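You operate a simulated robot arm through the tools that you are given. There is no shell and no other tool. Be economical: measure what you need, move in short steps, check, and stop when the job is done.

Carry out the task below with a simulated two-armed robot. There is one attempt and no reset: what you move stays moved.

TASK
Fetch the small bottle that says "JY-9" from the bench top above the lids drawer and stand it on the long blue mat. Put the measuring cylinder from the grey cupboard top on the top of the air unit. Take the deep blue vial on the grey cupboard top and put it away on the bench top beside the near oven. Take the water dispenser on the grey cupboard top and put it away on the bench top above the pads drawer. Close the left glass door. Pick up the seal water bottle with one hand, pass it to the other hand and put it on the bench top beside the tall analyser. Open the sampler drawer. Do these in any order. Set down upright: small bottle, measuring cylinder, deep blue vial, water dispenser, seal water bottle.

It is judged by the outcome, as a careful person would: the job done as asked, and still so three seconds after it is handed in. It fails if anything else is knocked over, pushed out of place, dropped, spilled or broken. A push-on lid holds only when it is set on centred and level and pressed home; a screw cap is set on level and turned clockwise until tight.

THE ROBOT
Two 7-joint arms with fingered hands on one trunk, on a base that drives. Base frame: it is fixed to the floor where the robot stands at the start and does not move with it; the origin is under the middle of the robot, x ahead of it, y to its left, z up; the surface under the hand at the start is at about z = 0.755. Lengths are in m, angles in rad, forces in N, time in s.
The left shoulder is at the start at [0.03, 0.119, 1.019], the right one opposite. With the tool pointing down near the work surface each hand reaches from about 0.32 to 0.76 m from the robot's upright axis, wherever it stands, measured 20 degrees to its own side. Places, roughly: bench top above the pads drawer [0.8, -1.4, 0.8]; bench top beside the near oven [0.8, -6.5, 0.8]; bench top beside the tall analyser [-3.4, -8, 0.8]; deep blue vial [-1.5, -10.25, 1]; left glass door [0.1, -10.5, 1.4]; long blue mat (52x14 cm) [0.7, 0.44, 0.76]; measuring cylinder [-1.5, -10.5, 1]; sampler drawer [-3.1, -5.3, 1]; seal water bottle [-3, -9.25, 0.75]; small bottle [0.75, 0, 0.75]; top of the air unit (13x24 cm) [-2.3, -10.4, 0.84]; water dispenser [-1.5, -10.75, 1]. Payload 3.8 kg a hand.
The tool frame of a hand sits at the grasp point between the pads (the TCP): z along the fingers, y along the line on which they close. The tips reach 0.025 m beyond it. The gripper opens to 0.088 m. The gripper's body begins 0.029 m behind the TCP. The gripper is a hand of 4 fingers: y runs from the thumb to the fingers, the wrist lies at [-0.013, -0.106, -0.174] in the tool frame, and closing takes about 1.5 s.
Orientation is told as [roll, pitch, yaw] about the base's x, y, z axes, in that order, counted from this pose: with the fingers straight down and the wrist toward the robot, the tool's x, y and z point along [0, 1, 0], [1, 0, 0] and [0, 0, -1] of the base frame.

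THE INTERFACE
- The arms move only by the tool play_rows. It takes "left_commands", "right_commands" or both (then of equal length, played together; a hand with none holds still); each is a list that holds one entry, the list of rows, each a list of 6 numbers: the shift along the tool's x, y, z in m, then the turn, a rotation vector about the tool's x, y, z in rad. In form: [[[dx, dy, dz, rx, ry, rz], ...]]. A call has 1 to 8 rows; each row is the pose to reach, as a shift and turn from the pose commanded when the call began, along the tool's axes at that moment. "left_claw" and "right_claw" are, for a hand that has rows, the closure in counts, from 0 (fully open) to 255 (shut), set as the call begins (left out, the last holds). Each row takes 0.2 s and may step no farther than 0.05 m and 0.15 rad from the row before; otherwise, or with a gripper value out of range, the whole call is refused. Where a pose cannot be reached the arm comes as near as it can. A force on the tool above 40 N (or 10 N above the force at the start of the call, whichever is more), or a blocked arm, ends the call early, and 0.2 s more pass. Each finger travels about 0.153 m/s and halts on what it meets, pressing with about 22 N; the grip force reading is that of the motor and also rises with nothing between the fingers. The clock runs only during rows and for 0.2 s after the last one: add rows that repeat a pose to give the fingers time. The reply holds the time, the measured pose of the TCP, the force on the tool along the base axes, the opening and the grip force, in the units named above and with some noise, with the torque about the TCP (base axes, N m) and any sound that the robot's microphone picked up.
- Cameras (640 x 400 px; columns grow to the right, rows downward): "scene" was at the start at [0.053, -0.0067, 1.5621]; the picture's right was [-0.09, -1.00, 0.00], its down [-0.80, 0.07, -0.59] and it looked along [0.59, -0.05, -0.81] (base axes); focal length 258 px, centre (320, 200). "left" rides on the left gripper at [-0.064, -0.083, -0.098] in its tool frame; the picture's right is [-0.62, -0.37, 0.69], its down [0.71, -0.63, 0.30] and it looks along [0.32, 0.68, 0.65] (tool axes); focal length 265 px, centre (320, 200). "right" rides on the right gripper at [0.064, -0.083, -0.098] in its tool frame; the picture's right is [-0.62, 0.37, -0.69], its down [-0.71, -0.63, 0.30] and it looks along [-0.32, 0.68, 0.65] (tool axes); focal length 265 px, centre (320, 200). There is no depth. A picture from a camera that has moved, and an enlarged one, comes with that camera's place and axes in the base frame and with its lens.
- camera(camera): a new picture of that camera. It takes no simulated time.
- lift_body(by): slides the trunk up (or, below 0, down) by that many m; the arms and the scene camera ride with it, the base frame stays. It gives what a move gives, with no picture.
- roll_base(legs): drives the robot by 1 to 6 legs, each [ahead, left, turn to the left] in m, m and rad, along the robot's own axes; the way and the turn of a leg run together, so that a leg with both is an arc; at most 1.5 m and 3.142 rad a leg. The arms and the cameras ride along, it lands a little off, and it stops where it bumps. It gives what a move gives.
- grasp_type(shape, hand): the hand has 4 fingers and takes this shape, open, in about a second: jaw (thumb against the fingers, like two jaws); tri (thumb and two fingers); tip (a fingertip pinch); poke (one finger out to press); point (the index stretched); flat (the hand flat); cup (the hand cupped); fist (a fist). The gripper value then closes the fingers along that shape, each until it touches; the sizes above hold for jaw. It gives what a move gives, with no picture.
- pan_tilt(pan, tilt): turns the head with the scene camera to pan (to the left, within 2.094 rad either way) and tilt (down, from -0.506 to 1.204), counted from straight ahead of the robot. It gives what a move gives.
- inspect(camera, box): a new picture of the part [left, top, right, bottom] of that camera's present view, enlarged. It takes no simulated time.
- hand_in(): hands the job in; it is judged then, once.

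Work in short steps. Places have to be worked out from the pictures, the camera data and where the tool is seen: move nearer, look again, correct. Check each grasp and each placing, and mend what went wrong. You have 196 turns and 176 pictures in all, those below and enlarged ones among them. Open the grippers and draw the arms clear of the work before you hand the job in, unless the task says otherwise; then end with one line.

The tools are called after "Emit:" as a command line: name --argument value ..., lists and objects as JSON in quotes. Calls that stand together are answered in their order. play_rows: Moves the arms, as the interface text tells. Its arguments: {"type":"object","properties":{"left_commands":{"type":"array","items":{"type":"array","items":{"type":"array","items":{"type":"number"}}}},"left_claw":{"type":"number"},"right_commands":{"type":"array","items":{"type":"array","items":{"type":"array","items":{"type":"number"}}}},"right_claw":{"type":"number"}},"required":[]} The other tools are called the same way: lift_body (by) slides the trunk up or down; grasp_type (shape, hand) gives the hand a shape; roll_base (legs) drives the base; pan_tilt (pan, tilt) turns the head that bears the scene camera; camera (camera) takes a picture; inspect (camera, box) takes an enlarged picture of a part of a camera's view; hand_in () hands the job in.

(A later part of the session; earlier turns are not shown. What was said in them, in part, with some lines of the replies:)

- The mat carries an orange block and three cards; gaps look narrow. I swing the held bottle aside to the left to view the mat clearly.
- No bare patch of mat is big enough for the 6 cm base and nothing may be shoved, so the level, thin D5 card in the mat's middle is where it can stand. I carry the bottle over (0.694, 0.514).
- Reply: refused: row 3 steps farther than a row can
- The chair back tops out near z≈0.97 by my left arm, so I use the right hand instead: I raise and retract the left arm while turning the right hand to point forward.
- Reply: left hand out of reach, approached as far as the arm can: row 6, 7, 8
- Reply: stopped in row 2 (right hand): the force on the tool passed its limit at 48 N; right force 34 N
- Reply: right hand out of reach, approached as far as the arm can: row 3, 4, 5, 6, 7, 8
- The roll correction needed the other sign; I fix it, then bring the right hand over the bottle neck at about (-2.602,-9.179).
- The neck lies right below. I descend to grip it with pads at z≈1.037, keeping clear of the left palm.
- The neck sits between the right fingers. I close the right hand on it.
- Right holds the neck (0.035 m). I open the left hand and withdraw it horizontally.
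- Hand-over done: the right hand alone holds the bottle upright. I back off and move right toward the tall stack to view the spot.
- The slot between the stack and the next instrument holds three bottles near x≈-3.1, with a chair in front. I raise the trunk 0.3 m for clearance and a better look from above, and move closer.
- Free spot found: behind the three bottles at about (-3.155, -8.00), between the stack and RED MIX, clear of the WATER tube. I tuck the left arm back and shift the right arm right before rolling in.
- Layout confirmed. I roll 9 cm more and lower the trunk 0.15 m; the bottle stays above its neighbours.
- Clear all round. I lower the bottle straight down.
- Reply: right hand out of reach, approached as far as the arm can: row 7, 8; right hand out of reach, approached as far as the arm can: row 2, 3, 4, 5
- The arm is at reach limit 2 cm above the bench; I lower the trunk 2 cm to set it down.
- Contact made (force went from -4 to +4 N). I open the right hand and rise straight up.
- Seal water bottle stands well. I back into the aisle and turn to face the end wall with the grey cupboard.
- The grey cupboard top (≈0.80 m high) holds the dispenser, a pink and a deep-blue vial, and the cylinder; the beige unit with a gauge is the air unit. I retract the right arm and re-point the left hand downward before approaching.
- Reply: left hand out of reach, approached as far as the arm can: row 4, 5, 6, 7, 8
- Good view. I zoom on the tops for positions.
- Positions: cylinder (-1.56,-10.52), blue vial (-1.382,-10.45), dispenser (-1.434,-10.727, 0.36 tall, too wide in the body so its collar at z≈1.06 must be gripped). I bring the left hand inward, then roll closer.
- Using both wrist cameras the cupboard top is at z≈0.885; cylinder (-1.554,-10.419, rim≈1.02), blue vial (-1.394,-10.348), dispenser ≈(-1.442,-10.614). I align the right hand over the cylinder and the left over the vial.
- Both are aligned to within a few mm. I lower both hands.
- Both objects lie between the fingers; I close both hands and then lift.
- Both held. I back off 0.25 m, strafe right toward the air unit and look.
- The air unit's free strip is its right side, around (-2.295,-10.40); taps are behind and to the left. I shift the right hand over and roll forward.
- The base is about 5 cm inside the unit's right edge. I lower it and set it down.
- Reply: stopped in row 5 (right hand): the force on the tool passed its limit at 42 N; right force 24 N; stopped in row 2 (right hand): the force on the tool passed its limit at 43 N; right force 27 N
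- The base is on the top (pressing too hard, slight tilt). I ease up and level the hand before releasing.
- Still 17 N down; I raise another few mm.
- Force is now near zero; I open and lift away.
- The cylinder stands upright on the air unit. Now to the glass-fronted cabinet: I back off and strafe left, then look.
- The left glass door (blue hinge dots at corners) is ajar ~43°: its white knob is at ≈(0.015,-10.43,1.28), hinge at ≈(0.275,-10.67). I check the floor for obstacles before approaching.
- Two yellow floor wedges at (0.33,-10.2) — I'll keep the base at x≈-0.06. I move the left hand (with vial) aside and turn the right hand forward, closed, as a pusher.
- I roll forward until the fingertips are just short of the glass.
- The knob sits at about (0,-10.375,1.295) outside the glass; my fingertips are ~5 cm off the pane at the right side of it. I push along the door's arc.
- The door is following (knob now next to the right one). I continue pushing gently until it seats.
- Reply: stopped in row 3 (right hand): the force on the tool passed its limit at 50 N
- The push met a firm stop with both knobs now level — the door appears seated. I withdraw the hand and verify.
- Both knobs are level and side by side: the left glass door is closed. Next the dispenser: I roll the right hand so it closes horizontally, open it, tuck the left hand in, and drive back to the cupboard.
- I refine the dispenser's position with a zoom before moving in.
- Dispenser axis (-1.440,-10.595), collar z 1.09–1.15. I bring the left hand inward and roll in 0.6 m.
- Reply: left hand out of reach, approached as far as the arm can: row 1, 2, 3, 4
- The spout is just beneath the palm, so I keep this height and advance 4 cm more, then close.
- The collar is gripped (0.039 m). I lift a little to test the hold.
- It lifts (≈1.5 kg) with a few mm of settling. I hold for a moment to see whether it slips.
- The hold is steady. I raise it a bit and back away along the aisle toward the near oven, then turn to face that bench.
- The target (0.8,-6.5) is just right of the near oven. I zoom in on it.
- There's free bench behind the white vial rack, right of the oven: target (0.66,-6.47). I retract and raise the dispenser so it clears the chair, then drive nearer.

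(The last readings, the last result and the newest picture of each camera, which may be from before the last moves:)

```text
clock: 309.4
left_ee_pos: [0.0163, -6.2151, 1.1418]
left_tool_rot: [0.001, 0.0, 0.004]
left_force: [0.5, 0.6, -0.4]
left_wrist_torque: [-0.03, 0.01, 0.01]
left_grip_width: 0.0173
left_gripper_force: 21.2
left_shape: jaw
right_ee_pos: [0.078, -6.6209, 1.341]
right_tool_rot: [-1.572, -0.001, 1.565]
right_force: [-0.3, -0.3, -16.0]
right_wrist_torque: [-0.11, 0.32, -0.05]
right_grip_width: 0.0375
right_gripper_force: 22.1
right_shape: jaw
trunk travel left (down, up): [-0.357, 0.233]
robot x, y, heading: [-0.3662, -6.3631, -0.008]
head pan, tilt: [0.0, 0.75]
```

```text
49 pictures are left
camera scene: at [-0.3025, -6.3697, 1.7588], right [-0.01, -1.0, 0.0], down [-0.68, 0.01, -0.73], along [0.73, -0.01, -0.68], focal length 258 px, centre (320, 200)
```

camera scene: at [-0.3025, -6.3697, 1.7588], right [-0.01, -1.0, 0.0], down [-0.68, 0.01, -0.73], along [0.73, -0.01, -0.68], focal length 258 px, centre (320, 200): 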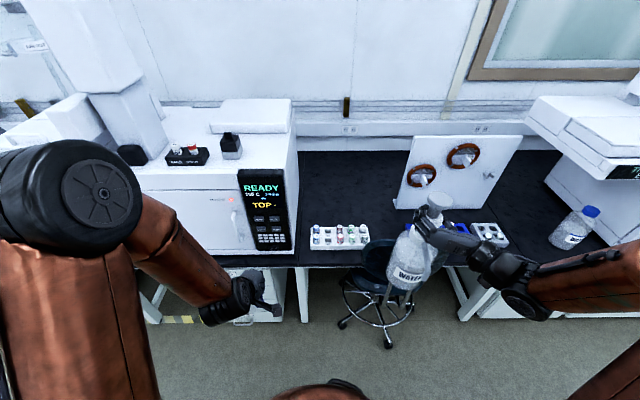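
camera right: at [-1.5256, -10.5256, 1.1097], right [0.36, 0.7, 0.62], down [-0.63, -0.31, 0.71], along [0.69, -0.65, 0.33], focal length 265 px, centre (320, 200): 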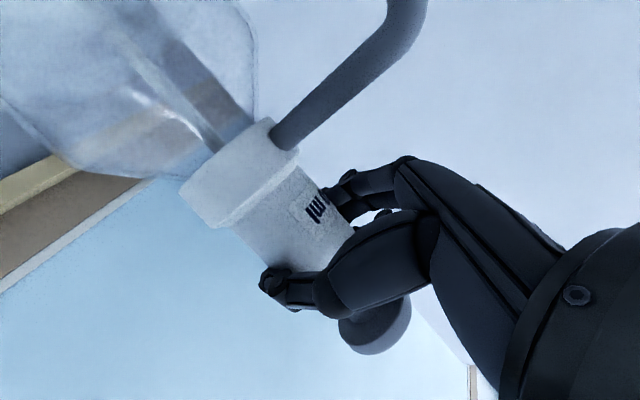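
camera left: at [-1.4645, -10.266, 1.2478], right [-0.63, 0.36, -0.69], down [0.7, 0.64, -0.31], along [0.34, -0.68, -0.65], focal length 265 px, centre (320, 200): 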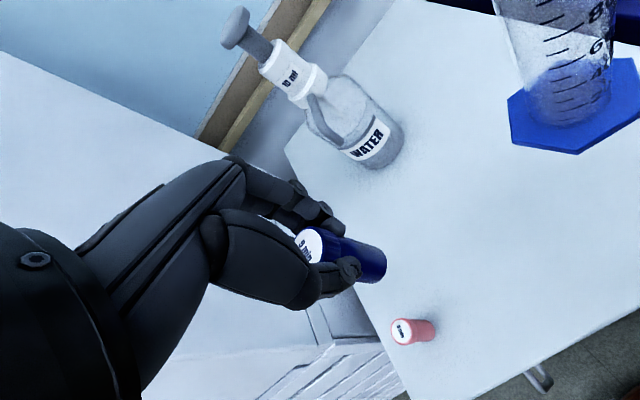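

Clear. I roll in 0.38 m and carry the vial over the rack to above (0.65,-6.43).

Emit:
roll_base --legs '[[0.38, 0.0, 0.006]]'

Emit:
play_rows --left_commands '[[[-0.03, 0.035, 0, 0, 0, 0], [-0.06, 0.07, 0, 0, 0, 0], [-0.09, 0.105, 0, 0, 0, 0], [-0.12, 0.14, 0, 0, 0, 0], [-0.15, 0.175, 0, 0, 0, 0], [-0.18, 0.205, 0.02, 0, 0, 0], [-0.205, 0.235, 0.05, 0, 0, 0], [-0.215, 0.253, 0.09, 0, 0, 0]]]'

Emit:
camera --camera "left"

Emit:
camera --camera "scene"

```text
clock: 311.5
left_ee_pos: [0.335, -6.2176, 1.1363]
left_tool_rot: [-0.001, 0.033, 0.002]
left_force: [-11.9, 0.7, -5.1]
left_wrist_torque: [-0.06, 0.09, 0.15]
left_grip_width: 0.0157
left_gripper_force: 21.8
left_shape: jaw
right_ee_pos: [0.4098, -6.6215, 1.3367]
right_tool_rot: [-1.562, -0.002, 1.567]
right_force: [-2.9, -0.3, -14.2]
right_wrist_torque: [-0.05, 0.3, 0.0]
right_grip_width: 0.0354
right_gripper_force: 21.7
right_shape: jaw
trunk travel left (down, up): [-0.357, 0.233]
robot x, y, heading: [-0.0363, -6.3686, -0.007]
head pan, tilt: [0.0, 0.75]
stopped in leg 1: the force on the tool passed its limit at 55 N (the readings are from after the stop); the commanded pose is now the measured one
```

```text
clock: 311.8
left_ee_pos: [0.3384, -6.2273, 1.1338]
left_tool_rot: [-0.002, 0.056, 0.014]
left_force: [-31.4, 3.5, 11.8]
left_wrist_torque: [0.09, -0.7, 0.54]
left_grip_width: 0.0138
left_gripper_force: 22.0
left_shape: jaw
right_ee_pos: [0.4061, -6.6208, 1.3368]
right_tool_rot: [-1.56, -0.001, 1.569]
right_force: [1.8, 0.3, -15.3]
right_wrist_torque: [-0.01, 0.16, 0.02]
right_grip_width: 0.0356
right_gripper_force: 22.2
right_shape: jaw
trunk travel left (down, up): [-0.357, 0.233]
robot x, y, heading: [-0.0364, -6.3702, -0.005]
head pan, tilt: [0.0, 0.75]
stopped in row 1 (left hand): the force on the tool passed its limit at 48 N (the readings are from after the stop); the commanded pose is now the measured one
```

```text
48 pictures are left
camera left: at [0.2617, -6.2898, 1.2373], right [-0.4, -0.63, -0.67], down [-0.66, 0.71, -0.27], along [0.64, 0.33, -0.69], focal length 265 px, centre (320, 200)
```

left: 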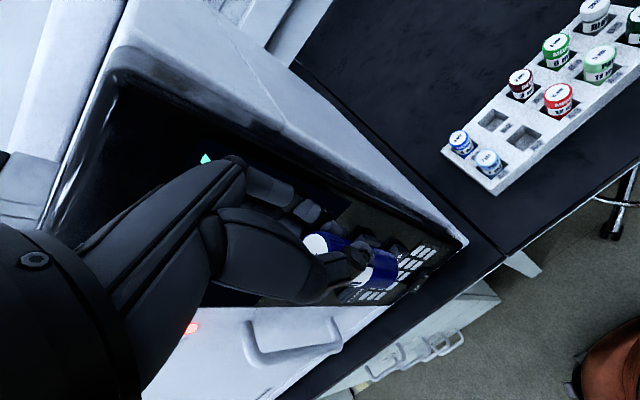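

```text
47 pictures are left
camera scene: at [0.0231, -6.3716, 1.7591], right [0.0, -1.0, 0.0], down [-0.68, 0.0, -0.73], along [0.73, 0.0, -0.68], focal length 258 px, centre (320, 200)
```

scene: 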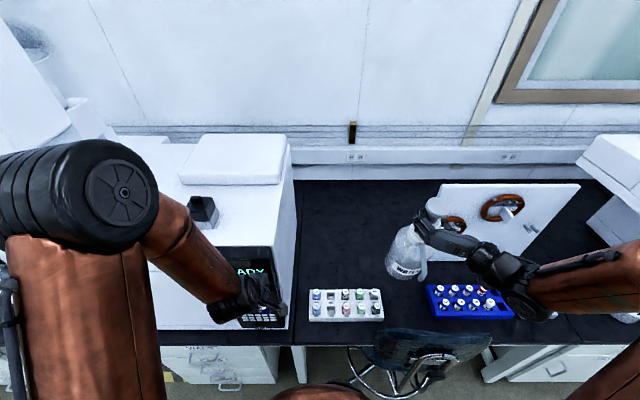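

The left fingers met the oven front. I back off straight away.

Emit:
roll_base --legs '[[-0.12, 0.0, 0.0]]'

Emit:
camera --camera "left"

Emit:
camera --camera "right"

```text
clock: 313.1
left_ee_pos: [0.2257, -6.2274, 1.1343]
left_tool_rot: [-0.002, 0.046, 0.012]
left_force: [-0.1, -0.3, -0.6]
left_wrist_torque: [-0.01, 0.01, -0.01]
left_grip_width: 0.0171
left_gripper_force: 22.2
left_shape: jaw
right_ee_pos: [0.2896, -6.6208, 1.3379]
right_tool_rot: [-1.563, -0.003, 1.568]
right_force: [1.7, 0.8, -15.2]
right_wrist_torque: [-0.04, 0.13, -0.02]
right_grip_width: 0.0356
right_gripper_force: 22.1
right_shape: jaw
trunk travel left (down, up): [-0.357, 0.233]
robot x, y, heading: [-0.1577, -6.3689, -0.007]
head pan, tilt: [0.0, 0.75]
```

```text
46 pictures are left
camera left: at [0.148, -6.2897, 1.2368], right [-0.39, -0.63, -0.67], down [-0.65, 0.71, -0.27], along [0.65, 0.33, -0.69], focal length 265 px, centre (320, 200)
```

left: 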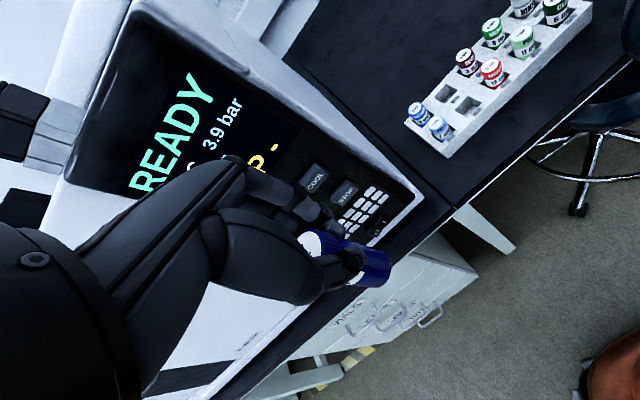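

```text
45 pictures are left
camera right: at [0.1895, -6.7033, 1.2735], right [-0.69, 0.37, 0.63], down [0.31, -0.63, 0.71], along [0.66, 0.68, 0.32], focal length 265 px, centre (320, 200)
```

right: 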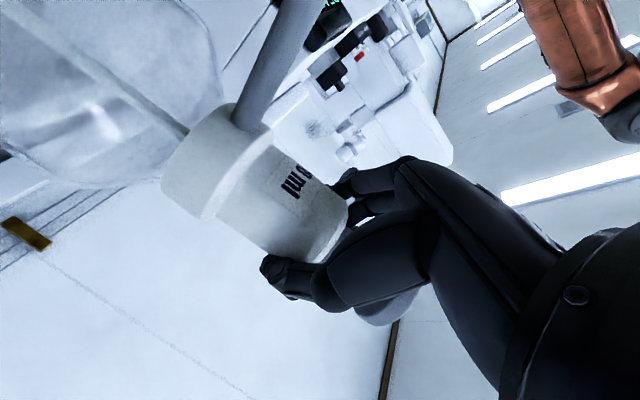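

The oven is unharmed, but the dispenser's collar has crept in my fingers from the jolt. I take the dispenser to its destination first: back off and strafe to the pads drawer (y≈-1.4).

Emit:
roll_base --legs '[[-0.95, 0, 0], [0, 1.4, 0.007], [0, 1.4, 0], [0, 1.4, 0], [0, 0.65, 0]]'

Emit:
camera --camera "scene"

Emit:
camera --camera "right"

```text
clock: 341.2
left_ee_pos: [-0.7375, -1.3097, 1.1345]
left_tool_rot: [-0.003, 0.046, 0.03]
left_force: [0.5, 0.2, 0.1]
left_wrist_torque: [-0.03, 0.01, -0.01]
left_grip_width: 0.0169
left_gripper_force: 21.5
left_shape: jaw
right_ee_pos: [-0.6675, -1.7019, 1.3384]
right_tool_rot: [-1.56, 0.0, 1.584]
right_force: [0.1, -0.5, -15.7]
right_wrist_torque: [-0.14, 0.22, 0.0]
right_grip_width: 0.0343
right_gripper_force: 21.9
right_shape: jaw
trunk travel left (down, up): [-0.357, 0.233]
robot x, y, heading: [-1.1182, -1.4578, 0.011]
head pan, tilt: [0.0, 0.75]
```

```text
44 pictures are left
camera scene: at [-1.0535, -1.4589, 1.7587], right [0.01, -1.0, 0.0], down [-0.68, -0.01, -0.73], along [0.73, 0.01, -0.68], focal length 258 px, centre (320, 200)
```

scene: 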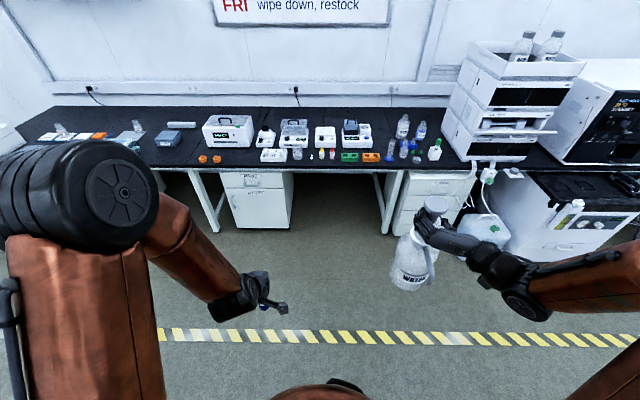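

```text
43 pictures are left
camera right: at [-0.7667, -1.7868, 1.2734], right [-0.69, 0.36, 0.63], down [0.32, -0.63, 0.71], along [0.65, 0.69, 0.32], focal length 265 px, centre (320, 200)
```

right: 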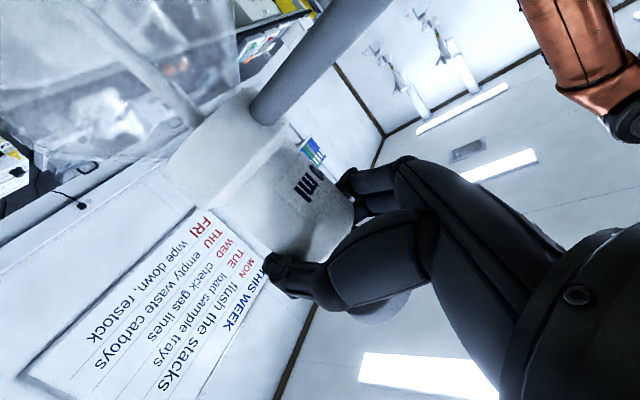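

Still held. I zoom on the bench above the drawers to find "PADS" and a free spot.

Emit:
inspect --camera "scene" --box '[190, 90, 400, 230]'

```text
2.86 times, centred on (295, 160) of scene
camera zoom: at [-1.0535, -1.4589, 1.7587], right [0.01, -1.0, 0.0], down [-0.68, -0.01, -0.73], along [0.73, 0.01, -0.68], focal length 736 px, centre (391, 314)
```

zoom: 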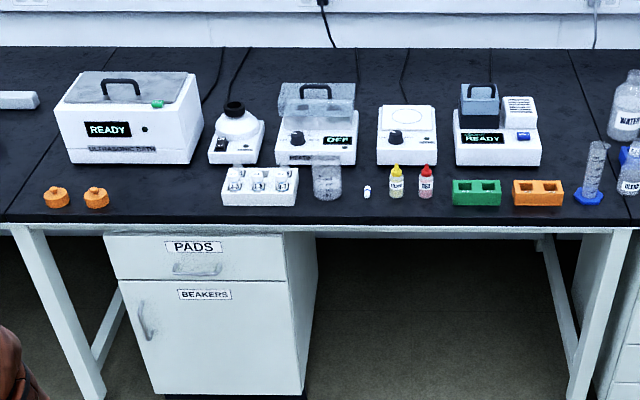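

The PADS drawer is below the spot between the ultrasonic bath, the orange caps and the white rack: free area around (0.485,-0.945). I raise the left hand clear and drive there.

Emit:
play_rows --left_commands '[[[0, 0, -0.03, 0, 0, 0], [0, 0, -0.06, 0, 0, 0], [0, 0, -0.09, 0, 0, 0], [0, 0, -0.12, 0, 0, 0], [0, 0, -0.15, 0, 0, 0], [0, 0, -0.18, 0, 0, 0], [0, 0, -0.21, 0, 0, 0]]]'

Emit:
roll_base --legs '[[0.5, 0.755, -0.011], [0.45, 0, 0]]'

Emit:
camera --camera "scene"

```text
clock: 342.9
left_ee_pos: [-0.7272, -1.3088, 1.3454]
left_tool_rot: [-0.002, 0.048, 0.028]
left_force: [0.1, -0.3, -0.4]
left_wrist_torque: [0.01, -0.04, 0.02]
left_grip_width: 0.0168
left_gripper_force: 21.9
left_shape: jaw
right_ee_pos: [-0.6679, -1.7013, 1.3376]
right_tool_rot: [-1.563, -0.001, 1.585]
right_force: [-0.1, 0.6, -15.8]
right_wrist_torque: [-0.01, 0.2, 0.06]
right_grip_width: 0.034
right_gripper_force: 21.6
right_shape: jaw
trunk travel left (down, up): [-0.357, 0.233]
robot x, y, heading: [-1.1187, -1.4574, 0.009]
head pan, tilt: [0.0, 0.75]
```

```text
clock: 349.9
left_ee_pos: [0.2096, -0.5485, 1.3442]
left_tool_rot: [-0.001, 0.047, 0.031]
left_force: [-0.2, 0.2, -0.5]
left_wrist_torque: [-0.03, 0.04, 0.02]
left_grip_width: 0.0165
left_gripper_force: 22.1
left_shape: jaw
right_ee_pos: [0.2691, -0.9383, 1.3382]
right_tool_rot: [-1.563, 0.0, 1.585]
right_force: [-0.3, -0.3, -15.3]
right_wrist_torque: [-0.05, 0.25, 0.02]
right_grip_width: 0.0338
right_gripper_force: 22.3
right_shape: jaw
trunk travel left (down, up): [-0.357, 0.233]
robot x, y, heading: [-0.1814, -0.6949, 0.019]
head pan, tilt: [0.0, 0.75]
```

```text
41 pictures are left
camera scene: at [-0.1168, -0.6976, 1.7587], right [0.02, -1.0, 0.0], down [-0.68, -0.01, -0.73], along [0.73, 0.01, -0.68], focal length 258 px, centre (320, 200)
```

scene: 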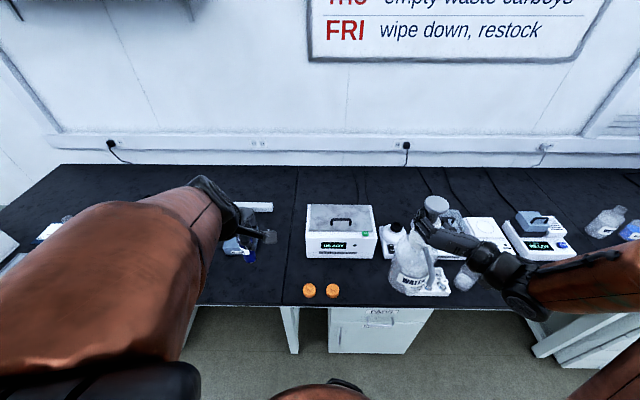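

Layout confirmed: free rectangle x 0.36–0.57, y -0.78…-1.03. I roll in 0.2 m and lower the trunk most of the way.

Emit:
roll_base --legs '[[0.2, 0, -0.01]]'

Emit:
lift_body --by -0.22

Emit:
camera --camera "scene"

Emit:
camera --camera "right"

```text
clock: 351.5
left_ee_pos: [0.407, -0.5503, 1.3434]
left_tool_rot: [-0.002, 0.048, 0.018]
left_force: [-0.1, -0.3, -0.8]
left_wrist_torque: [-0.02, 0.02, 0.0]
left_grip_width: 0.0164
left_gripper_force: 21.9
left_shape: jaw
right_ee_pos: [0.465, -0.9416, 1.3371]
right_tool_rot: [-1.562, -0.001, 1.576]
right_force: [-1.2, 0.2, -15.8]
right_wrist_torque: [0.13, -0.14, -0.05]
right_grip_width: 0.0249
right_gripper_force: 21.9
right_shape: jaw
trunk travel left (down, up): [-0.357, 0.233]
robot x, y, heading: [0.0158, -0.6947, 0.005]
head pan, tilt: [0.0, 0.75]
```

```text
clock: 353.8
left_ee_pos: [0.4087, -0.5489, 1.123]
left_tool_rot: [-0.002, 0.049, 0.019]
left_force: [0.6, 0.2, 0.4]
left_wrist_torque: [0.02, 0.03, -0.02]
left_grip_width: 0.0164
left_gripper_force: 22.1
left_shape: jaw
right_ee_pos: [0.4646, -0.942, 1.1182]
right_tool_rot: [-1.559, -0.001, 1.577]
right_force: [0.4, 0.4, -15.7]
right_wrist_torque: [0.07, -0.22, 0.01]
right_grip_width: 0.0251
right_gripper_force: 21.9
right_shape: jaw
trunk travel left (down, up): [-0.137, 0.453]
robot x, y, heading: [0.0202, -0.6947, 0.005]
head pan, tilt: [0.0, 0.75]
```

```text
40 pictures are left
camera scene: at [0.081, -0.6961, 1.5389], right [0.0, -1.0, 0.0], down [-0.68, 0.0, -0.73], along [0.73, 0.0, -0.68], focal length 258 px, centre (320, 200)
```

scene: 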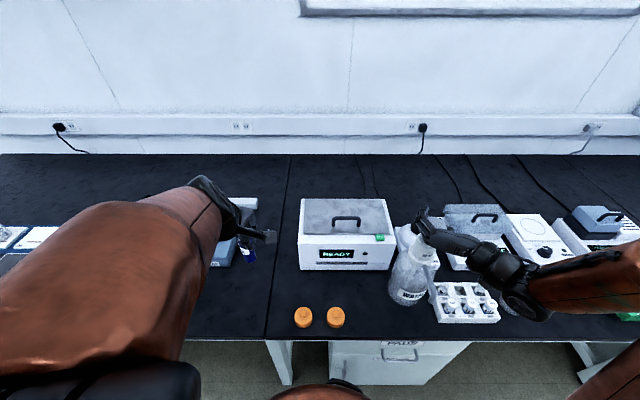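

```text
39 pictures are left
camera right: at [0.3646, -1.0265, 1.0532], right [-0.69, 0.36, 0.63], down [0.32, -0.63, 0.71], along [0.65, 0.69, 0.32], focal length 265 px, centre (320, 200)
```

right: 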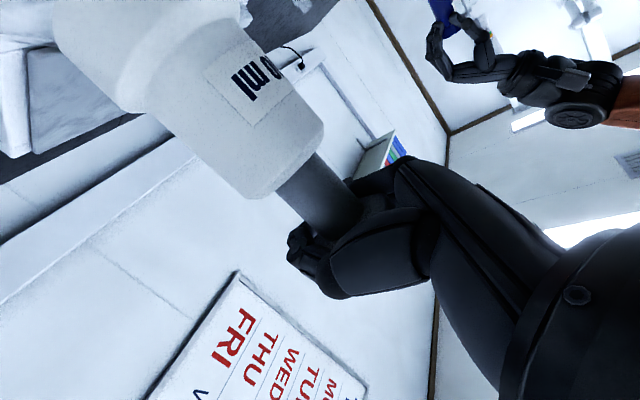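

The dispenser slipped so it now hangs by its pump stem under the head, but it's vertical at about (0.445,-0.95), with its base ~6 cm above the bench. I lower carefully until it touches.

Emit:
lift_body --by -0.045

Emit:
lift_body --by -0.008

Emit:
inspect --camera "scene" --box '[300, 180, 520, 360]'

```text
clock: 354.7
left_ee_pos: [0.4091, -0.5502, 1.0796]
left_tool_rot: [-0.001, 0.047, 0.02]
left_force: [0.3, 0.2, -1.0]
left_wrist_torque: [-0.02, 0.0, 0.01]
left_grip_width: 0.0166
left_gripper_force: 22.1
left_shape: jaw
right_ee_pos: [0.4641, -0.942, 1.0727]
right_tool_rot: [-1.56, 0.001, 1.576]
right_force: [-0.4, 0.3, -15.0]
right_wrist_torque: [0.07, -0.23, -0.02]
right_grip_width: 0.0252
right_gripper_force: 22.0
right_shape: jaw
trunk travel left (down, up): [-0.092, 0.498]
robot x, y, heading: [0.0164, -0.6967, 0.005]
head pan, tilt: [0.0, 0.75]
```

```text
clock: 355.3
left_ee_pos: [0.4091, -0.5487, 1.0715]
left_tool_rot: [-0.002, 0.047, 0.02]
left_force: [-0.3, 0.5, -0.3]
left_wrist_torque: [0.0, -0.01, 0.02]
left_grip_width: 0.0166
left_gripper_force: 22.3
left_shape: jaw
right_ee_pos: [0.4646, -0.9418, 1.0647]
right_tool_rot: [-1.563, 0.002, 1.576]
right_force: [-0.2, 0.5, -16.0]
right_wrist_torque: [0.05, -0.19, 0.02]
right_grip_width: 0.0249
right_gripper_force: 22.2
right_shape: jaw
trunk travel left (down, up): [-0.084, 0.506]
robot x, y, heading: [0.0197, -0.6968, 0.009]
head pan, tilt: [0.0, 0.75]
```

```text
2.22 times, centred on (410, 270) of scene
camera zoom: at [0.0807, -0.6961, 1.4858], right [0.0, -1.0, 0.0], down [-0.68, 0.0, -0.73], along [0.73, 0.0, -0.68], focal length 572 px, centre (120, 44)
```

zoom: 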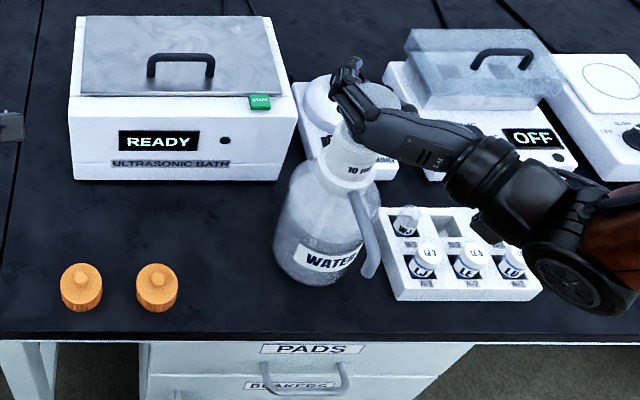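

It hangs with a slight (~4°) sideways lean; I roll the hand a touch to straighten it before contact.

Emit:
play_rows --right_commands '[[[0, 0, 0, 0, 0, 0.03], [0, 0, 0, 0, 0, 0.06], [0, 0, 0, 0, 0, 0.06]]]'

Emit:
lift_body --by -0.006

Emit:
inspect --camera "scene" --box '[360, 190, 460, 320]'

```text
clock: 356.1
left_ee_pos: [0.4084, -0.5491, 1.0705]
left_tool_rot: [-0.002, 0.047, 0.018]
left_force: [0.3, -0.2, -0.1]
left_wrist_torque: [-0.02, 0.0, 0.0]
left_grip_width: 0.0167
left_gripper_force: 22.0
left_shape: jaw
right_ee_pos: [0.4642, -0.9425, 1.065]
right_tool_rot: [-1.558, -0.063, 1.575]
right_force: [-1.2, -0.3, -15.7]
right_wrist_torque: [-0.14, -0.19, 0.04]
right_grip_width: 0.025
right_gripper_force: 22.1
right_shape: jaw
trunk travel left (down, up): [-0.084, 0.506]
robot x, y, heading: [0.0161, -0.6971, 0.002]
head pan, tilt: [0.0, 0.75]
```

```text
clock: 356.6
left_ee_pos: [0.4082, -0.549, 1.0653]
left_tool_rot: [-0.002, 0.047, 0.019]
left_force: [0.9, -0.6, -0.8]
left_wrist_torque: [0.0, 0.01, 0.0]
left_grip_width: 0.0168
left_gripper_force: 22.1
left_shape: jaw
right_ee_pos: [0.4641, -0.9422, 1.0604]
right_tool_rot: [-1.563, -0.062, 1.576]
right_force: [1.9, -1.2, -2.9]
right_wrist_torque: [0.03, -0.03, 0.04]
right_grip_width: 0.0248
right_gripper_force: 22.1
right_shape: jaw
trunk travel left (down, up): [-0.078, 0.512]
robot x, y, heading: [0.0176, -0.6952, -0.0]
head pan, tilt: [0.0, 0.75]
```

```text
3.08 times, centred on (410, 255) of scene
camera zoom: at [0.0802, -0.6957, 1.4799], right [0.0, -1.0, 0.0], down [-0.68, 0.0, -0.73], along [0.73, 0.0, -0.68], focal length 793 px, centre (43, 31)
```

zoom: 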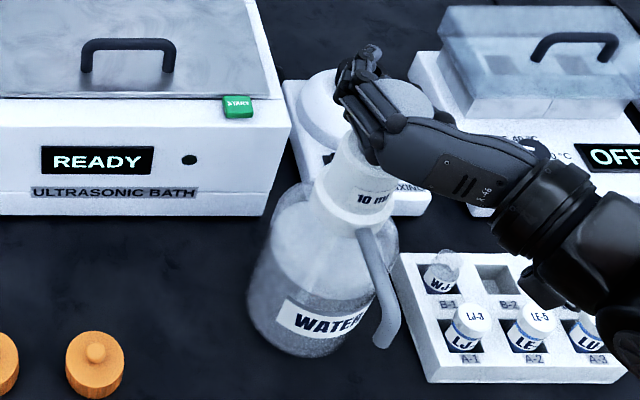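

Contact: the bench carries nearly all the weight now. I lower 2 mm more, then open.

Emit:
lift_body --by -0.002

Emit:
play_rows --right_commands '[[[0, 0, 0, 0, 0, 0], [0, 0, 0, 0, 0, 0], [0, 0, 0, 0, 0, 0], [0, 0, 0, 0, 0, 0], [0, 0, 0, 0, 0, 0], [0, 0, 0, 0, 0, 0], [0, 0, 0, 0, 0, 0]]]' --right_claw 0

Emit:
inspect --camera "scene" --box '[360, 190, 460, 320]'

Emit:
camera --camera "right"

```text
clock: 357.1
left_ee_pos: [0.4075, -0.5489, 1.063]
left_tool_rot: [-0.003, 0.047, 0.019]
left_force: [-0.3, 1.3, -0.3]
left_wrist_torque: [-0.02, 0.0, 0.0]
left_grip_width: 0.0166
left_gripper_force: 21.8
left_shape: jaw
right_ee_pos: [0.4632, -0.9425, 1.0566]
right_tool_rot: [-1.561, -0.061, 1.574]
right_force: [1.3, -1.1, -2.6]
right_wrist_torque: [0.01, 0.01, 0.04]
right_grip_width: 0.0248
right_gripper_force: 22.2
right_shape: jaw
trunk travel left (down, up): [-0.076, 0.514]
robot x, y, heading: [0.0217, -0.6939, 0.004]
head pan, tilt: [0.0, 0.75]
```

```text
clock: 358.7
left_ee_pos: [0.4072, -0.5486, 1.0635]
left_tool_rot: [0.0, 0.046, 0.019]
left_force: [0.1, -0.3, -0.6]
left_wrist_torque: [-0.01, -0.01, -0.02]
left_grip_width: 0.0167
left_gripper_force: 21.8
left_shape: jaw
right_ee_pos: [0.4629, -0.9411, 1.0563]
right_tool_rot: [-1.563, -0.06, 1.574]
right_force: [0.1, 0.5, -0.2]
right_wrist_torque: [0.01, 0.01, 0.02]
right_grip_width: 0.0877
right_gripper_force: 0.1
right_shape: jaw
trunk travel left (down, up): [-0.076, 0.514]
robot x, y, heading: [0.013, -0.6951, 0.005]
head pan, tilt: [0.0, 0.75]
```

```text
3.08 times, centred on (410, 255) of scene
camera zoom: at [0.0796, -0.6955, 1.4779], right [0.0, -1.0, 0.0], down [-0.68, 0.0, -0.73], along [0.73, 0.0, -0.68], focal length 793 px, centre (43, 31)
```

zoom: 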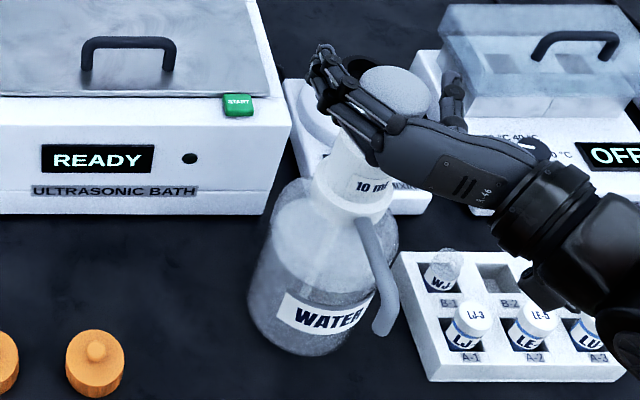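

```text
35 pictures are left
camera right: at [0.3637, -1.0222, 0.9878], right [-0.69, 0.33, 0.65], down [0.31, -0.67, 0.67], along [0.65, 0.67, 0.36], focal length 265 px, centre (320, 200)
```

right: 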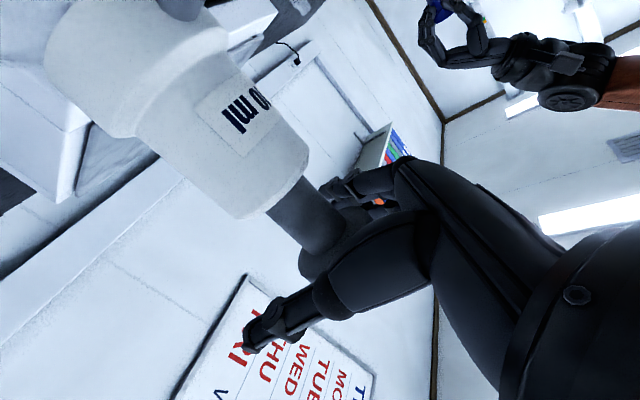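

Released and standing. I withdraw the hand straight back and check.

Emit:
play_rows --right_commands '[[[0, 0, -0.03, 0, 0, 0], [0, 0, -0.06, 0, 0, 0], [0, 0, -0.09, 0, 0, 0], [0, 0, -0.12, 0, 0, 0]]]'

Emit:
roll_base --legs '[[-0.5, 0, 0]]'

Emit:
lift_body --by 0.1

Emit:
inspect --camera "scene" --box '[280, 120, 460, 260]'

```text
clock: 359.7
left_ee_pos: [0.4067, -0.5485, 1.0629]
left_tool_rot: [-0.002, 0.048, 0.02]
left_force: [0.7, 0.2, 0.1]
left_wrist_torque: [0.04, 0.0, -0.01]
left_grip_width: 0.0168
left_gripper_force: 21.8
left_shape: jaw
right_ee_pos: [0.3575, -0.966, 1.0588]
right_tool_rot: [-1.562, -0.062, 1.576]
right_force: [0.1, 1.4, -0.7]
right_wrist_torque: [0.03, 0.0, 0.03]
right_grip_width: 0.0879
right_gripper_force: 0.1
right_shape: jaw
right hand out of reach, approached as far as the arm can: row 3, 4
trunk travel left (down, up): [-0.076, 0.514]
robot x, y, heading: [0.0157, -0.6966, 0.009]
head pan, tilt: [0.0, 0.75]
```

```text
clock: 362.7
left_ee_pos: [-0.1028, -0.5515, 1.0644]
left_tool_rot: [-0.001, 0.045, 0.014]
left_force: [-0.7, 0.0, -0.6]
left_wrist_torque: [-0.02, 0.02, 0.01]
left_grip_width: 0.0166
left_gripper_force: 21.8
left_shape: jaw
right_ee_pos: [-0.1532, -0.9684, 1.0592]
right_tool_rot: [-1.564, -0.06, 1.572]
right_force: [0.6, -0.4, 0.1]
right_wrist_torque: [0.0, 0.0, 0.0]
right_grip_width: 0.0879
right_gripper_force: 0.1
right_shape: jaw
trunk travel left (down, up): [-0.076, 0.514]
robot x, y, heading: [-0.4936, -0.7019, 0.003]
head pan, tilt: [0.0, 0.75]
```

```text
clock: 364.0
left_ee_pos: [-0.1011, -0.5507, 1.1627]
left_tool_rot: [-0.001, 0.046, 0.015]
left_force: [-0.8, 0.3, -0.7]
left_wrist_torque: [-0.03, -0.02, 0.0]
left_grip_width: 0.0163
left_gripper_force: 22.2
left_shape: jaw
right_ee_pos: [-0.1524, -0.9683, 1.1584]
right_tool_rot: [-1.561, -0.06, 1.571]
right_force: [0.5, 0.1, -0.9]
right_wrist_torque: [0.01, 0.01, -0.03]
right_grip_width: 0.0876
right_gripper_force: 0.1
right_shape: jaw
trunk travel left (down, up): [-0.176, 0.414]
robot x, y, heading: [-0.493, -0.6976, -0.005]
head pan, tilt: [0.0, 0.75]
```

```text
2.86 times, centred on (370, 190) of scene
camera zoom: at [-0.43, -0.6969, 1.5777], right [0.0, -1.0, 0.0], down [-0.68, 0.0, -0.73], along [0.73, 0.0, -0.68], focal length 736 px, centre (177, 229)
```

zoom: 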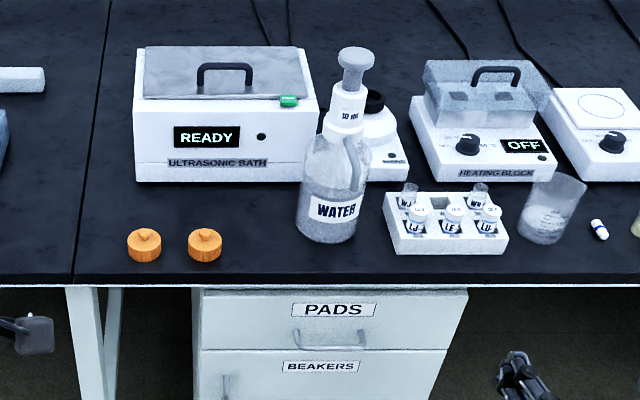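

The dispenser stands upright directly above the PADS drawer. Now back to the near oven with the vial: I drive there, keeping clear.

Emit:
roll_base --legs '[[-0.6, 0, 0.005], [0, -1.45, 0], [0, -1.45, 0], [0, -1.45, 0], [0, -1.38, 0]]'

Emit:
play_rows --left_commands '[[[0, 0, 0, -0.046, 0, 0], [-0.03, 0.03, 0, -0.046, 0, 0], [-0.06, 0.06, 0, -0.046, 0, 0], [-0.09, 0.09, 0, -0.046, 0, 0], [-0.12, 0.12, 0, -0.046, 0, 0], [-0.135, 0.15, 0, -0.046, 0, 0], [-0.145, 0.19, 0, -0.046, 0, 0]]]'

Emit:
camera --camera "scene"

Emit:
camera --camera "left"

```text
clock: 394.4
left_ee_pos: [-0.5514, -6.276, 1.1627]
left_tool_rot: [-0.004, 0.048, 0.052]
left_force: [-0.9, 0.0, -1.5]
left_wrist_torque: [0.02, 0.01, -0.02]
left_grip_width: 0.0165
left_gripper_force: 21.9
left_shape: jaw
right_ee_pos: [-0.5866, -6.6953, 1.1582]
right_tool_rot: [-1.563, -0.061, 1.608]
right_force: [0.3, -0.4, -0.6]
right_wrist_torque: [0.0, 0.0, 0.01]
right_grip_width: 0.0876
right_gripper_force: 0.0
right_shape: jaw
trunk travel left (down, up): [-0.176, 0.414]
robot x, y, heading: [-0.9405, -6.4354, 0.037]
head pan, tilt: [0.0, 0.75]
```

```text
clock: 396.0
left_ee_pos: [-0.3518, -6.4112, 1.1523]
left_tool_rot: [-0.004, 0.004, 0.053]
left_force: [0.3, 0.0, 0.0]
left_wrist_torque: [0.01, 0.0, 0.01]
left_grip_width: 0.0164
left_gripper_force: 21.4
left_shape: jaw
right_ee_pos: [-0.5851, -6.6927, 1.1578]
right_tool_rot: [-1.559, -0.062, 1.609]
right_force: [0.3, -0.2, 0.6]
right_wrist_torque: [0.0, 0.03, 0.02]
right_grip_width: 0.0875
right_gripper_force: 0.0
right_shape: jaw
trunk travel left (down, up): [-0.176, 0.414]
robot x, y, heading: [-0.9362, -6.4376, 0.037]
head pan, tilt: [0.0, 0.75]
```

```text
33 pictures are left
camera scene: at [-0.8725, -6.4334, 1.5778], right [0.04, -1.0, 0.0], down [-0.68, -0.03, -0.73], along [0.73, 0.03, -0.68], focal length 258 px, centre (320, 200)
```

scene: 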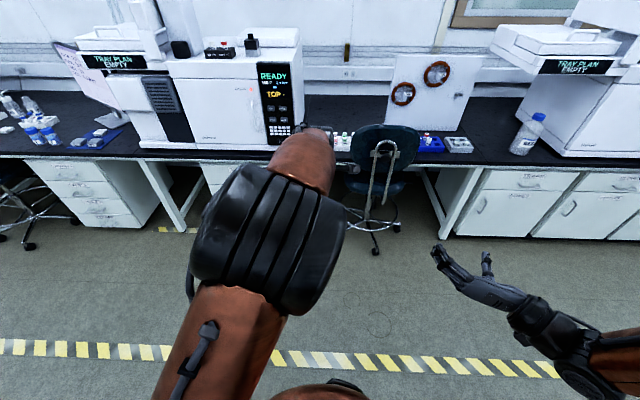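

```text
32 pictures are left
camera left: at [-0.4319, -6.4779, 1.252], right [-0.34, -0.64, -0.69], down [-0.67, 0.68, -0.3], along [0.66, 0.36, -0.66], focal length 265 px, centre (320, 200)
```

left: 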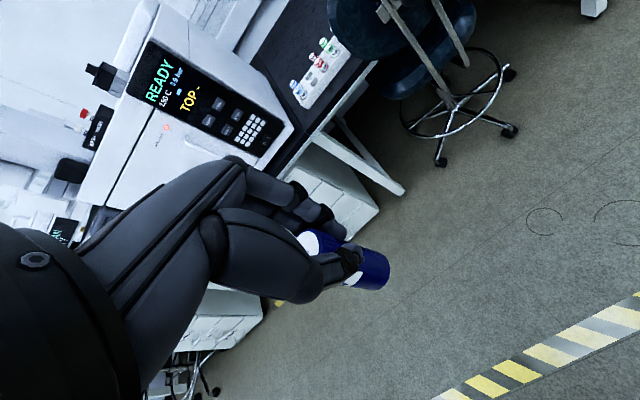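

The vial is still firmly held. I straighten the heading and roll in, with the left hand kept right of the oven.

Emit:
roll_base --legs '[[0, 0, -0.037], [0.6, 0.0, 0]]'

Emit:
camera --camera "scene"

```text
clock: 399.7
left_ee_pos: [0.2357, -6.4394, 1.1543]
left_tool_rot: [-0.001, 0.002, 0.009]
left_force: [1.2, -0.5, 0.5]
left_wrist_torque: [0.05, 0.01, -0.02]
left_grip_width: 0.0167
left_gripper_force: 22.0
left_shape: jaw
right_ee_pos: [-0.0082, -6.7116, 1.1577]
right_tool_rot: [-1.559, -0.06, 1.567]
right_force: [-0.5, 0.8, -0.2]
right_wrist_torque: [0.01, 0.01, -0.02]
right_grip_width: 0.0876
right_gripper_force: 0.1
right_shape: jaw
trunk travel left (down, up): [-0.176, 0.414]
robot x, y, heading: [-0.3477, -6.4359, -0.003]
head pan, tilt: [0.0, 0.75]
```

```text
31 pictures are left
camera scene: at [-0.284, -6.4376, 1.5778], right [-0.01, -1.0, 0.0], down [-0.68, 0.0, -0.73], along [0.73, 0.0, -0.68], focal length 258 px, centre (320, 200)
```

scene: 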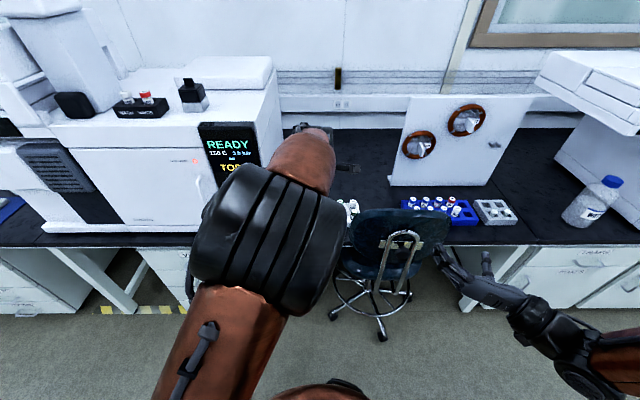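

Clear so far. I raise the right hand a little for margin over the chair, roll in 0.31 m, and look with the left camera.

Emit:
play_rows --right_commands '[[[-0.03, 0, 0, 0, 0, 0], [-0.06, 0, 0, 0, 0, 0], [-0.08, 0, 0, 0, 0, 0]]]'

Emit:
roll_base --legs '[[0.31, 0.0, 0.0]]'

Emit:
camera --camera "left"

Emit:
camera --camera "scene"

```text
clock: 400.5
left_ee_pos: [0.2356, -6.4378, 1.1539]
left_tool_rot: [-0.003, 0.0, 0.008]
left_force: [0.5, 0.6, -0.1]
left_wrist_torque: [-0.02, 0.02, 0.01]
left_grip_width: 0.0165
left_gripper_force: 22.3
left_shape: jaw
right_ee_pos: [-0.0105, -6.7149, 1.238]
right_tool_rot: [-1.562, -0.061, 1.567]
right_force: [-0.6, 0.1, -0.3]
right_wrist_torque: [-0.01, 0.01, 0.03]
right_grip_width: 0.0876
right_gripper_force: 0.1
right_shape: jaw
trunk travel left (down, up): [-0.176, 0.414]
robot x, y, heading: [-0.3509, -6.4386, -0.0]
head pan, tilt: [0.0, 0.75]
```

```text
clock: 402.6
left_ee_pos: [0.5509, -6.4398, 1.1528]
left_tool_rot: [-0.003, 0.002, 0.009]
left_force: [-0.1, 0.3, -0.9]
left_wrist_torque: [0.03, 0.03, -0.01]
left_grip_width: 0.0164
left_gripper_force: 22.7
left_shape: jaw
right_ee_pos: [0.3065, -6.7163, 1.2381]
right_tool_rot: [-1.56, -0.058, 1.567]
right_force: [0.4, 0.4, -0.3]
right_wrist_torque: [-0.05, 0.03, 0.03]
right_grip_width: 0.0876
right_gripper_force: 0.1
right_shape: jaw
trunk travel left (down, up): [-0.176, 0.414]
robot x, y, heading: [-0.0323, -6.4402, -0.007]
head pan, tilt: [0.0, 0.75]
```

```text
30 pictures are left
camera left: at [0.4678, -6.5032, 1.2525], right [-0.36, -0.62, -0.69], down [-0.64, 0.71, -0.3], along [0.68, 0.33, -0.66], focal length 265 px, centre (320, 200)
```

left: 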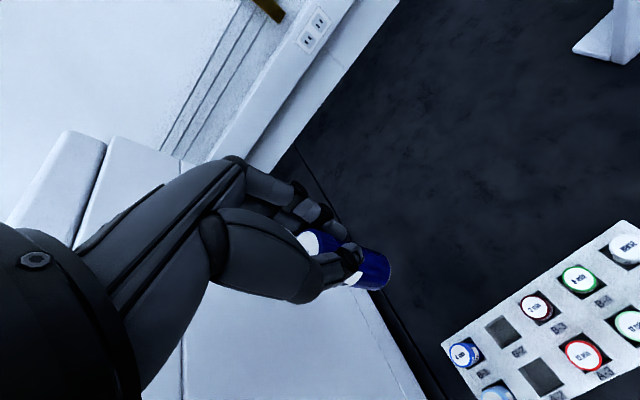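

```text
29 pictures are left
camera scene: at [0.0301, -6.4395, 1.5778], right [-0.01, -1.0, 0.0], down [-0.68, 0.0, -0.73], along [0.73, 0.0, -0.68], focal length 258 px, centre (320, 200)
```

scene: 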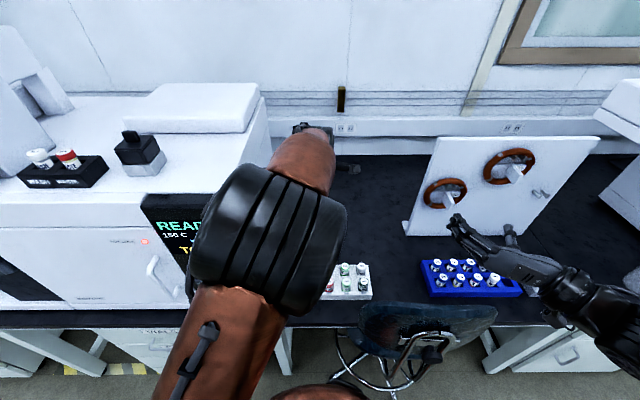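

Target (0.64,-6.43) is clear: rack back edge x=0.535, oven side y=-6.24. I move over it and lower the vial.

Emit:
play_rows --left_commands '[[[0.005, 0.045, 0, 0, 0, 0], [0.01, 0.09, 0.02, 0, 0, 0], [0.01, 0.09, 0.068, 0, 0, 0], [0.01, 0.09, 0.116, 0, 0, 0], [0.01, 0.09, 0.164, 0, 0, 0], [0.01, 0.09, 0.212, 0, 0, 0], [0.01, 0.09, 0.26, 0, 0, 0], [0.01, 0.09, 0.3, 0, 0, 0]]]'

Emit:
camera --camera "left"

```text
clock: 404.4
left_ee_pos: [0.6367, -6.4315, 0.8533]
left_tool_rot: [-0.001, -0.001, 0.01]
left_force: [-0.1, -1.0, -0.5]
left_wrist_torque: [0.01, 0.03, 0.01]
left_grip_width: 0.0164
left_gripper_force: 22.5
left_shape: jaw
right_ee_pos: [0.3064, -6.717, 1.2398]
right_tool_rot: [-1.562, -0.059, 1.565]
right_force: [0.6, -0.6, 0.4]
right_wrist_torque: [0.04, 0.02, -0.03]
right_grip_width: 0.0877
right_gripper_force: 0.0
right_shape: jaw
trunk travel left (down, up): [-0.176, 0.414]
robot x, y, heading: [-0.0361, -6.4394, -0.002]
head pan, tilt: [0.0, 0.75]
```

```text
28 pictures are left
camera left: at [0.5554, -6.4941, 0.9519], right [-0.36, -0.63, -0.69], down [-0.64, 0.71, -0.31], along [0.68, 0.33, -0.66], focal length 265 px, centre (320, 200)
```

left: 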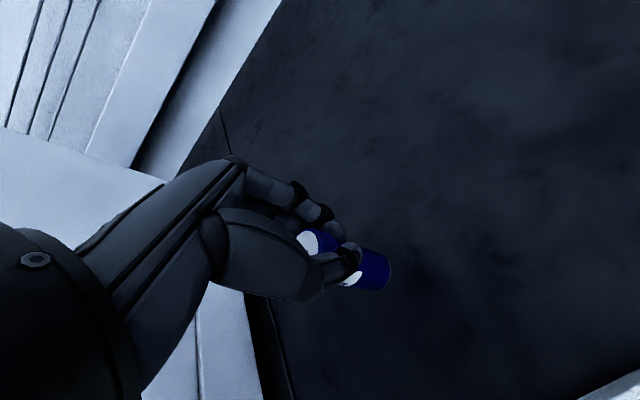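

The vial looks upright. I lower in small steps until contact.

Emit:
play_rows --left_commands '[[[0, 0, 0.015, 0, 0, 0], [0, 0, 0.028, 0, 0, 0], [0, 0, 0.036, 0, 0, 0], [0, 0, 0.041, 0, 0, 0], [0, 0, 0.045, 0, 0, 0], [0, 0, 0.048, 0, 0, 0]]]'

```text
clock: 405.8
left_ee_pos: [0.6381, -6.4302, 0.8056]
left_tool_rot: [-0.001, 0.005, 0.01]
left_force: [0.9, 0.1, 5.8]
left_wrist_torque: [0.11, -0.06, -0.02]
left_grip_width: 0.015
left_gripper_force: 21.9
left_shape: jaw
right_ee_pos: [0.3047, -6.7172, 1.2391]
right_tool_rot: [-1.561, -0.06, 1.565]
right_force: [0.7, 0.4, -0.4]
right_wrist_torque: [0.02, 0.0, 0.02]
right_grip_width: 0.0875
right_gripper_force: 0.0
right_shape: jaw
trunk travel left (down, up): [-0.176, 0.414]
robot x, y, heading: [-0.0362, -6.4413, -0.009]
head pan, tilt: [0.0, 0.75]
```

Contact (6 N). I open and then rise straight up.

Emit:
play_rows --left_commands '[[[0, 0, -0.001, 0, 0, 0], [0, 0, -0.001, 0, 0, 0], [0, 0, -0.001, 0, 0, 0], [0, 0, -0.001, 0, 0, 0], [0, 0, -0.001, 0, 0, 0], [0, 0, -0.001, 0, 0, 0], [0, 0, -0.001, 0, 0, 0]]]' --left_claw 0

Emit:
camera --camera "left"

Emit:
play_rows --left_commands '[[[0, 0, -0.02, 0, 0, 0], [0, 0, -0.05, 0, 0, 0], [0, 0, -0.09, 0, 0, 0], [0, 0, -0.13, 0, 0, 0], [0, 0, -0.17, 0, 0, 0], [0, 0, -0.21, 0, 0, 0], [0, 0, -0.25, 0, 0, 0], [0, -0.02, -0.29, 0, 0, 0]]]'

Emit:
camera --camera "left"

```text
clock: 407.4
left_ee_pos: [0.638, -6.4303, 0.8069]
left_tool_rot: [-0.002, 0.0, 0.009]
left_force: [0.6, -0.7, 0.6]
left_wrist_torque: [-0.03, 0.01, -0.01]
left_grip_width: 0.0874
left_gripper_force: 0.2
left_shape: jaw
right_ee_pos: [0.3042, -6.7173, 1.2386]
right_tool_rot: [-1.562, -0.06, 1.567]
right_force: [-0.3, 0.6, -0.2]
right_wrist_torque: [0.0, 0.02, 0.0]
right_grip_width: 0.0877
right_gripper_force: 0.1
right_shape: jaw
trunk travel left (down, up): [-0.176, 0.414]
robot x, y, heading: [-0.0318, -6.4383, -0.009]
head pan, tilt: [0.0, 0.75]
```

```text
27 pictures are left
camera left: at [0.5559, -6.4929, 0.9062], right [-0.36, -0.62, -0.69], down [-0.64, 0.71, -0.31], along [0.68, 0.33, -0.65], focal length 265 px, centre (320, 200)
```

left: 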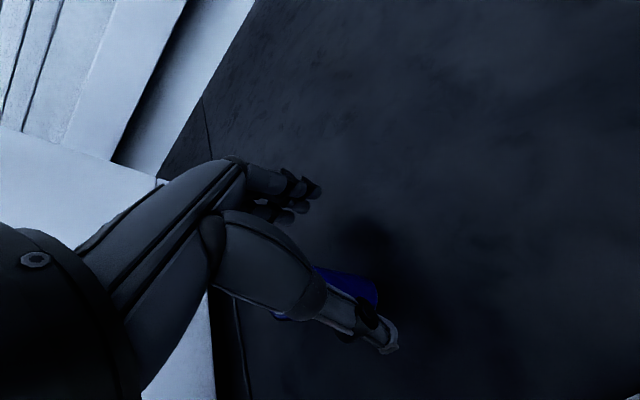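

```text
clock: 409.2
left_ee_pos: [0.617, -6.4286, 1.0987]
left_tool_rot: [-0.004, 0.0, 0.01]
left_force: [-0.5, 0.0, 0.0]
left_wrist_torque: [-0.03, -0.02, -0.03]
left_grip_width: 0.0877
left_gripper_force: 0.1
left_shape: jaw
right_ee_pos: [0.3028, -6.7184, 1.2391]
right_tool_rot: [-1.56, -0.061, 1.567]
right_force: [-0.7, 0.7, -0.8]
right_wrist_torque: [-0.03, -0.04, 0.02]
right_grip_width: 0.0878
right_gripper_force: 0.1
right_shape: jaw
trunk travel left (down, up): [-0.176, 0.414]
robot x, y, heading: [-0.0362, -6.4385, -0.003]
head pan, tilt: [0.0, 0.75]
```

```text
26 pictures are left
camera left: at [0.5347, -6.4925, 1.1974], right [-0.36, -0.62, -0.69], down [-0.64, 0.71, -0.31], along [0.68, 0.33, -0.65], focal length 265 px, centre (320, 200)
```

left: 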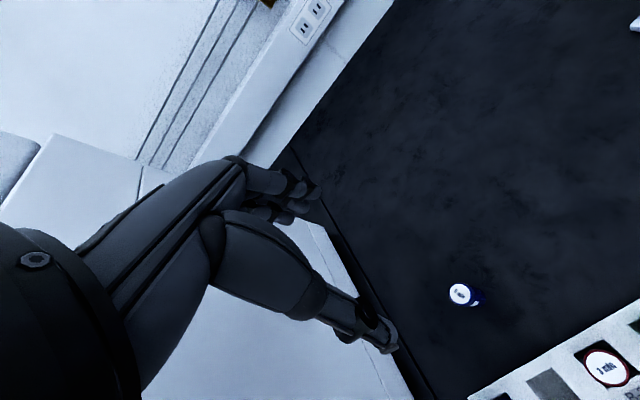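

The vial appears to be standing; I zoom to confirm.

Emit:
inspect --camera "left" --box '[420, 250, 530, 340]'

```text
4.44 times, centred on (475, 295) of left
camera zoom: at [0.5347, -6.4925, 1.1974], right [-0.36, -0.62, -0.69], down [-0.64, 0.71, -0.31], along [0.68, 0.33, -0.65], focal length 1180 px, centre (-369, -222)
```

zoom: 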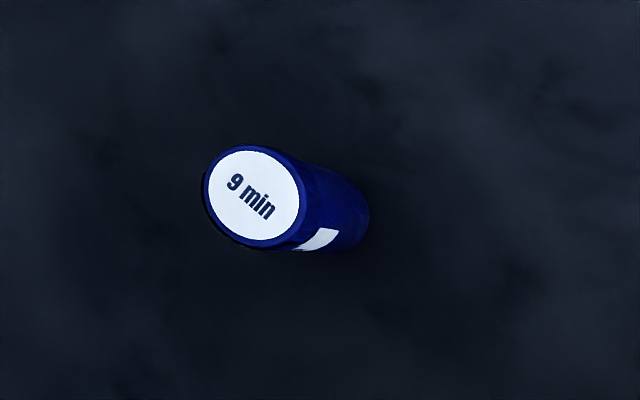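

The blue vial stands upright at (0.623,-6.406) beside the oven. I draw both arms clear by backing away, and take a final look.

Emit:
play_rows --left_commands '[[[0, -0.03, -0.02, 0, 0, 0], [0, -0.07, -0.03, 0, 0, 0], [0, -0.11, -0.03, 0, 0, 0], [0, -0.15, -0.03, 0, 0, 0]]]'

Emit:
roll_base --legs '[[-0.7, 0, 0]]'

Emit:
inspect --camera "scene" --box '[200, 60, 480, 260]'

```text
clock: 410.2
left_ee_pos: [0.4711, -6.4298, 1.1282]
left_tool_rot: [-0.002, 0.0, 0.012]
left_force: [-0.3, 0.6, -0.1]
left_wrist_torque: [-0.01, 0.01, -0.01]
left_grip_width: 0.0876
left_gripper_force: 0.1
left_shape: jaw
right_ee_pos: [0.3041, -6.7179, 1.2399]
right_tool_rot: [-1.56, -0.058, 1.564]
right_force: [0.1, -0.4, -0.3]
right_wrist_torque: [-0.01, 0.0, 0.0]
right_grip_width: 0.0877
right_gripper_force: 0.0
right_shape: jaw
trunk travel left (down, up): [-0.176, 0.414]
robot x, y, heading: [-0.0348, -6.4357, -0.003]
head pan, tilt: [0.0, 0.75]
```

```text
clock: 414.1
left_ee_pos: [-0.2331, -6.4273, 1.1285]
left_tool_rot: [-0.002, 0.0, 0.006]
left_force: [-0.2, 0.1, -0.6]
left_wrist_torque: [0.01, -0.02, 0.03]
left_grip_width: 0.0877
left_gripper_force: 0.1
left_shape: jaw
right_ee_pos: [-0.4018, -6.7135, 1.2397]
right_tool_rot: [-1.563, -0.059, 1.563]
right_force: [-0.2, 0.1, 0.4]
right_wrist_torque: [-0.03, 0.0, 0.0]
right_grip_width: 0.0877
right_gripper_force: 0.0
right_shape: jaw
trunk travel left (down, up): [-0.176, 0.414]
robot x, y, heading: [-0.7409, -6.4328, -0.007]
head pan, tilt: [0.0, 0.75]
```

```text
2.00 times, centred on (340, 160) of scene
camera zoom: at [-0.6777, -6.4344, 1.5779], right [-0.01, -1.0, 0.0], down [-0.68, 0.01, -0.73], along [0.73, -0.01, -0.68], focal length 515 px, centre (280, 280)
```

zoom: 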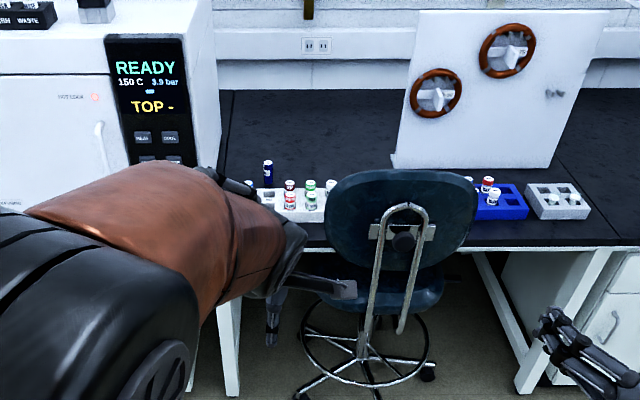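

The vial stands upright beside the oven, every item has been checked after release, and the hands are open and clear. I hand the job in.

Emit:
hand_in

```text
The job is handed in.
```

All seven jobs were done and handed in, with two things to know: JY-9 stands on the D5 card on the blue mat, because no bare patch was big enough, and my left hand bumped the near oven's front once with no visible damage.
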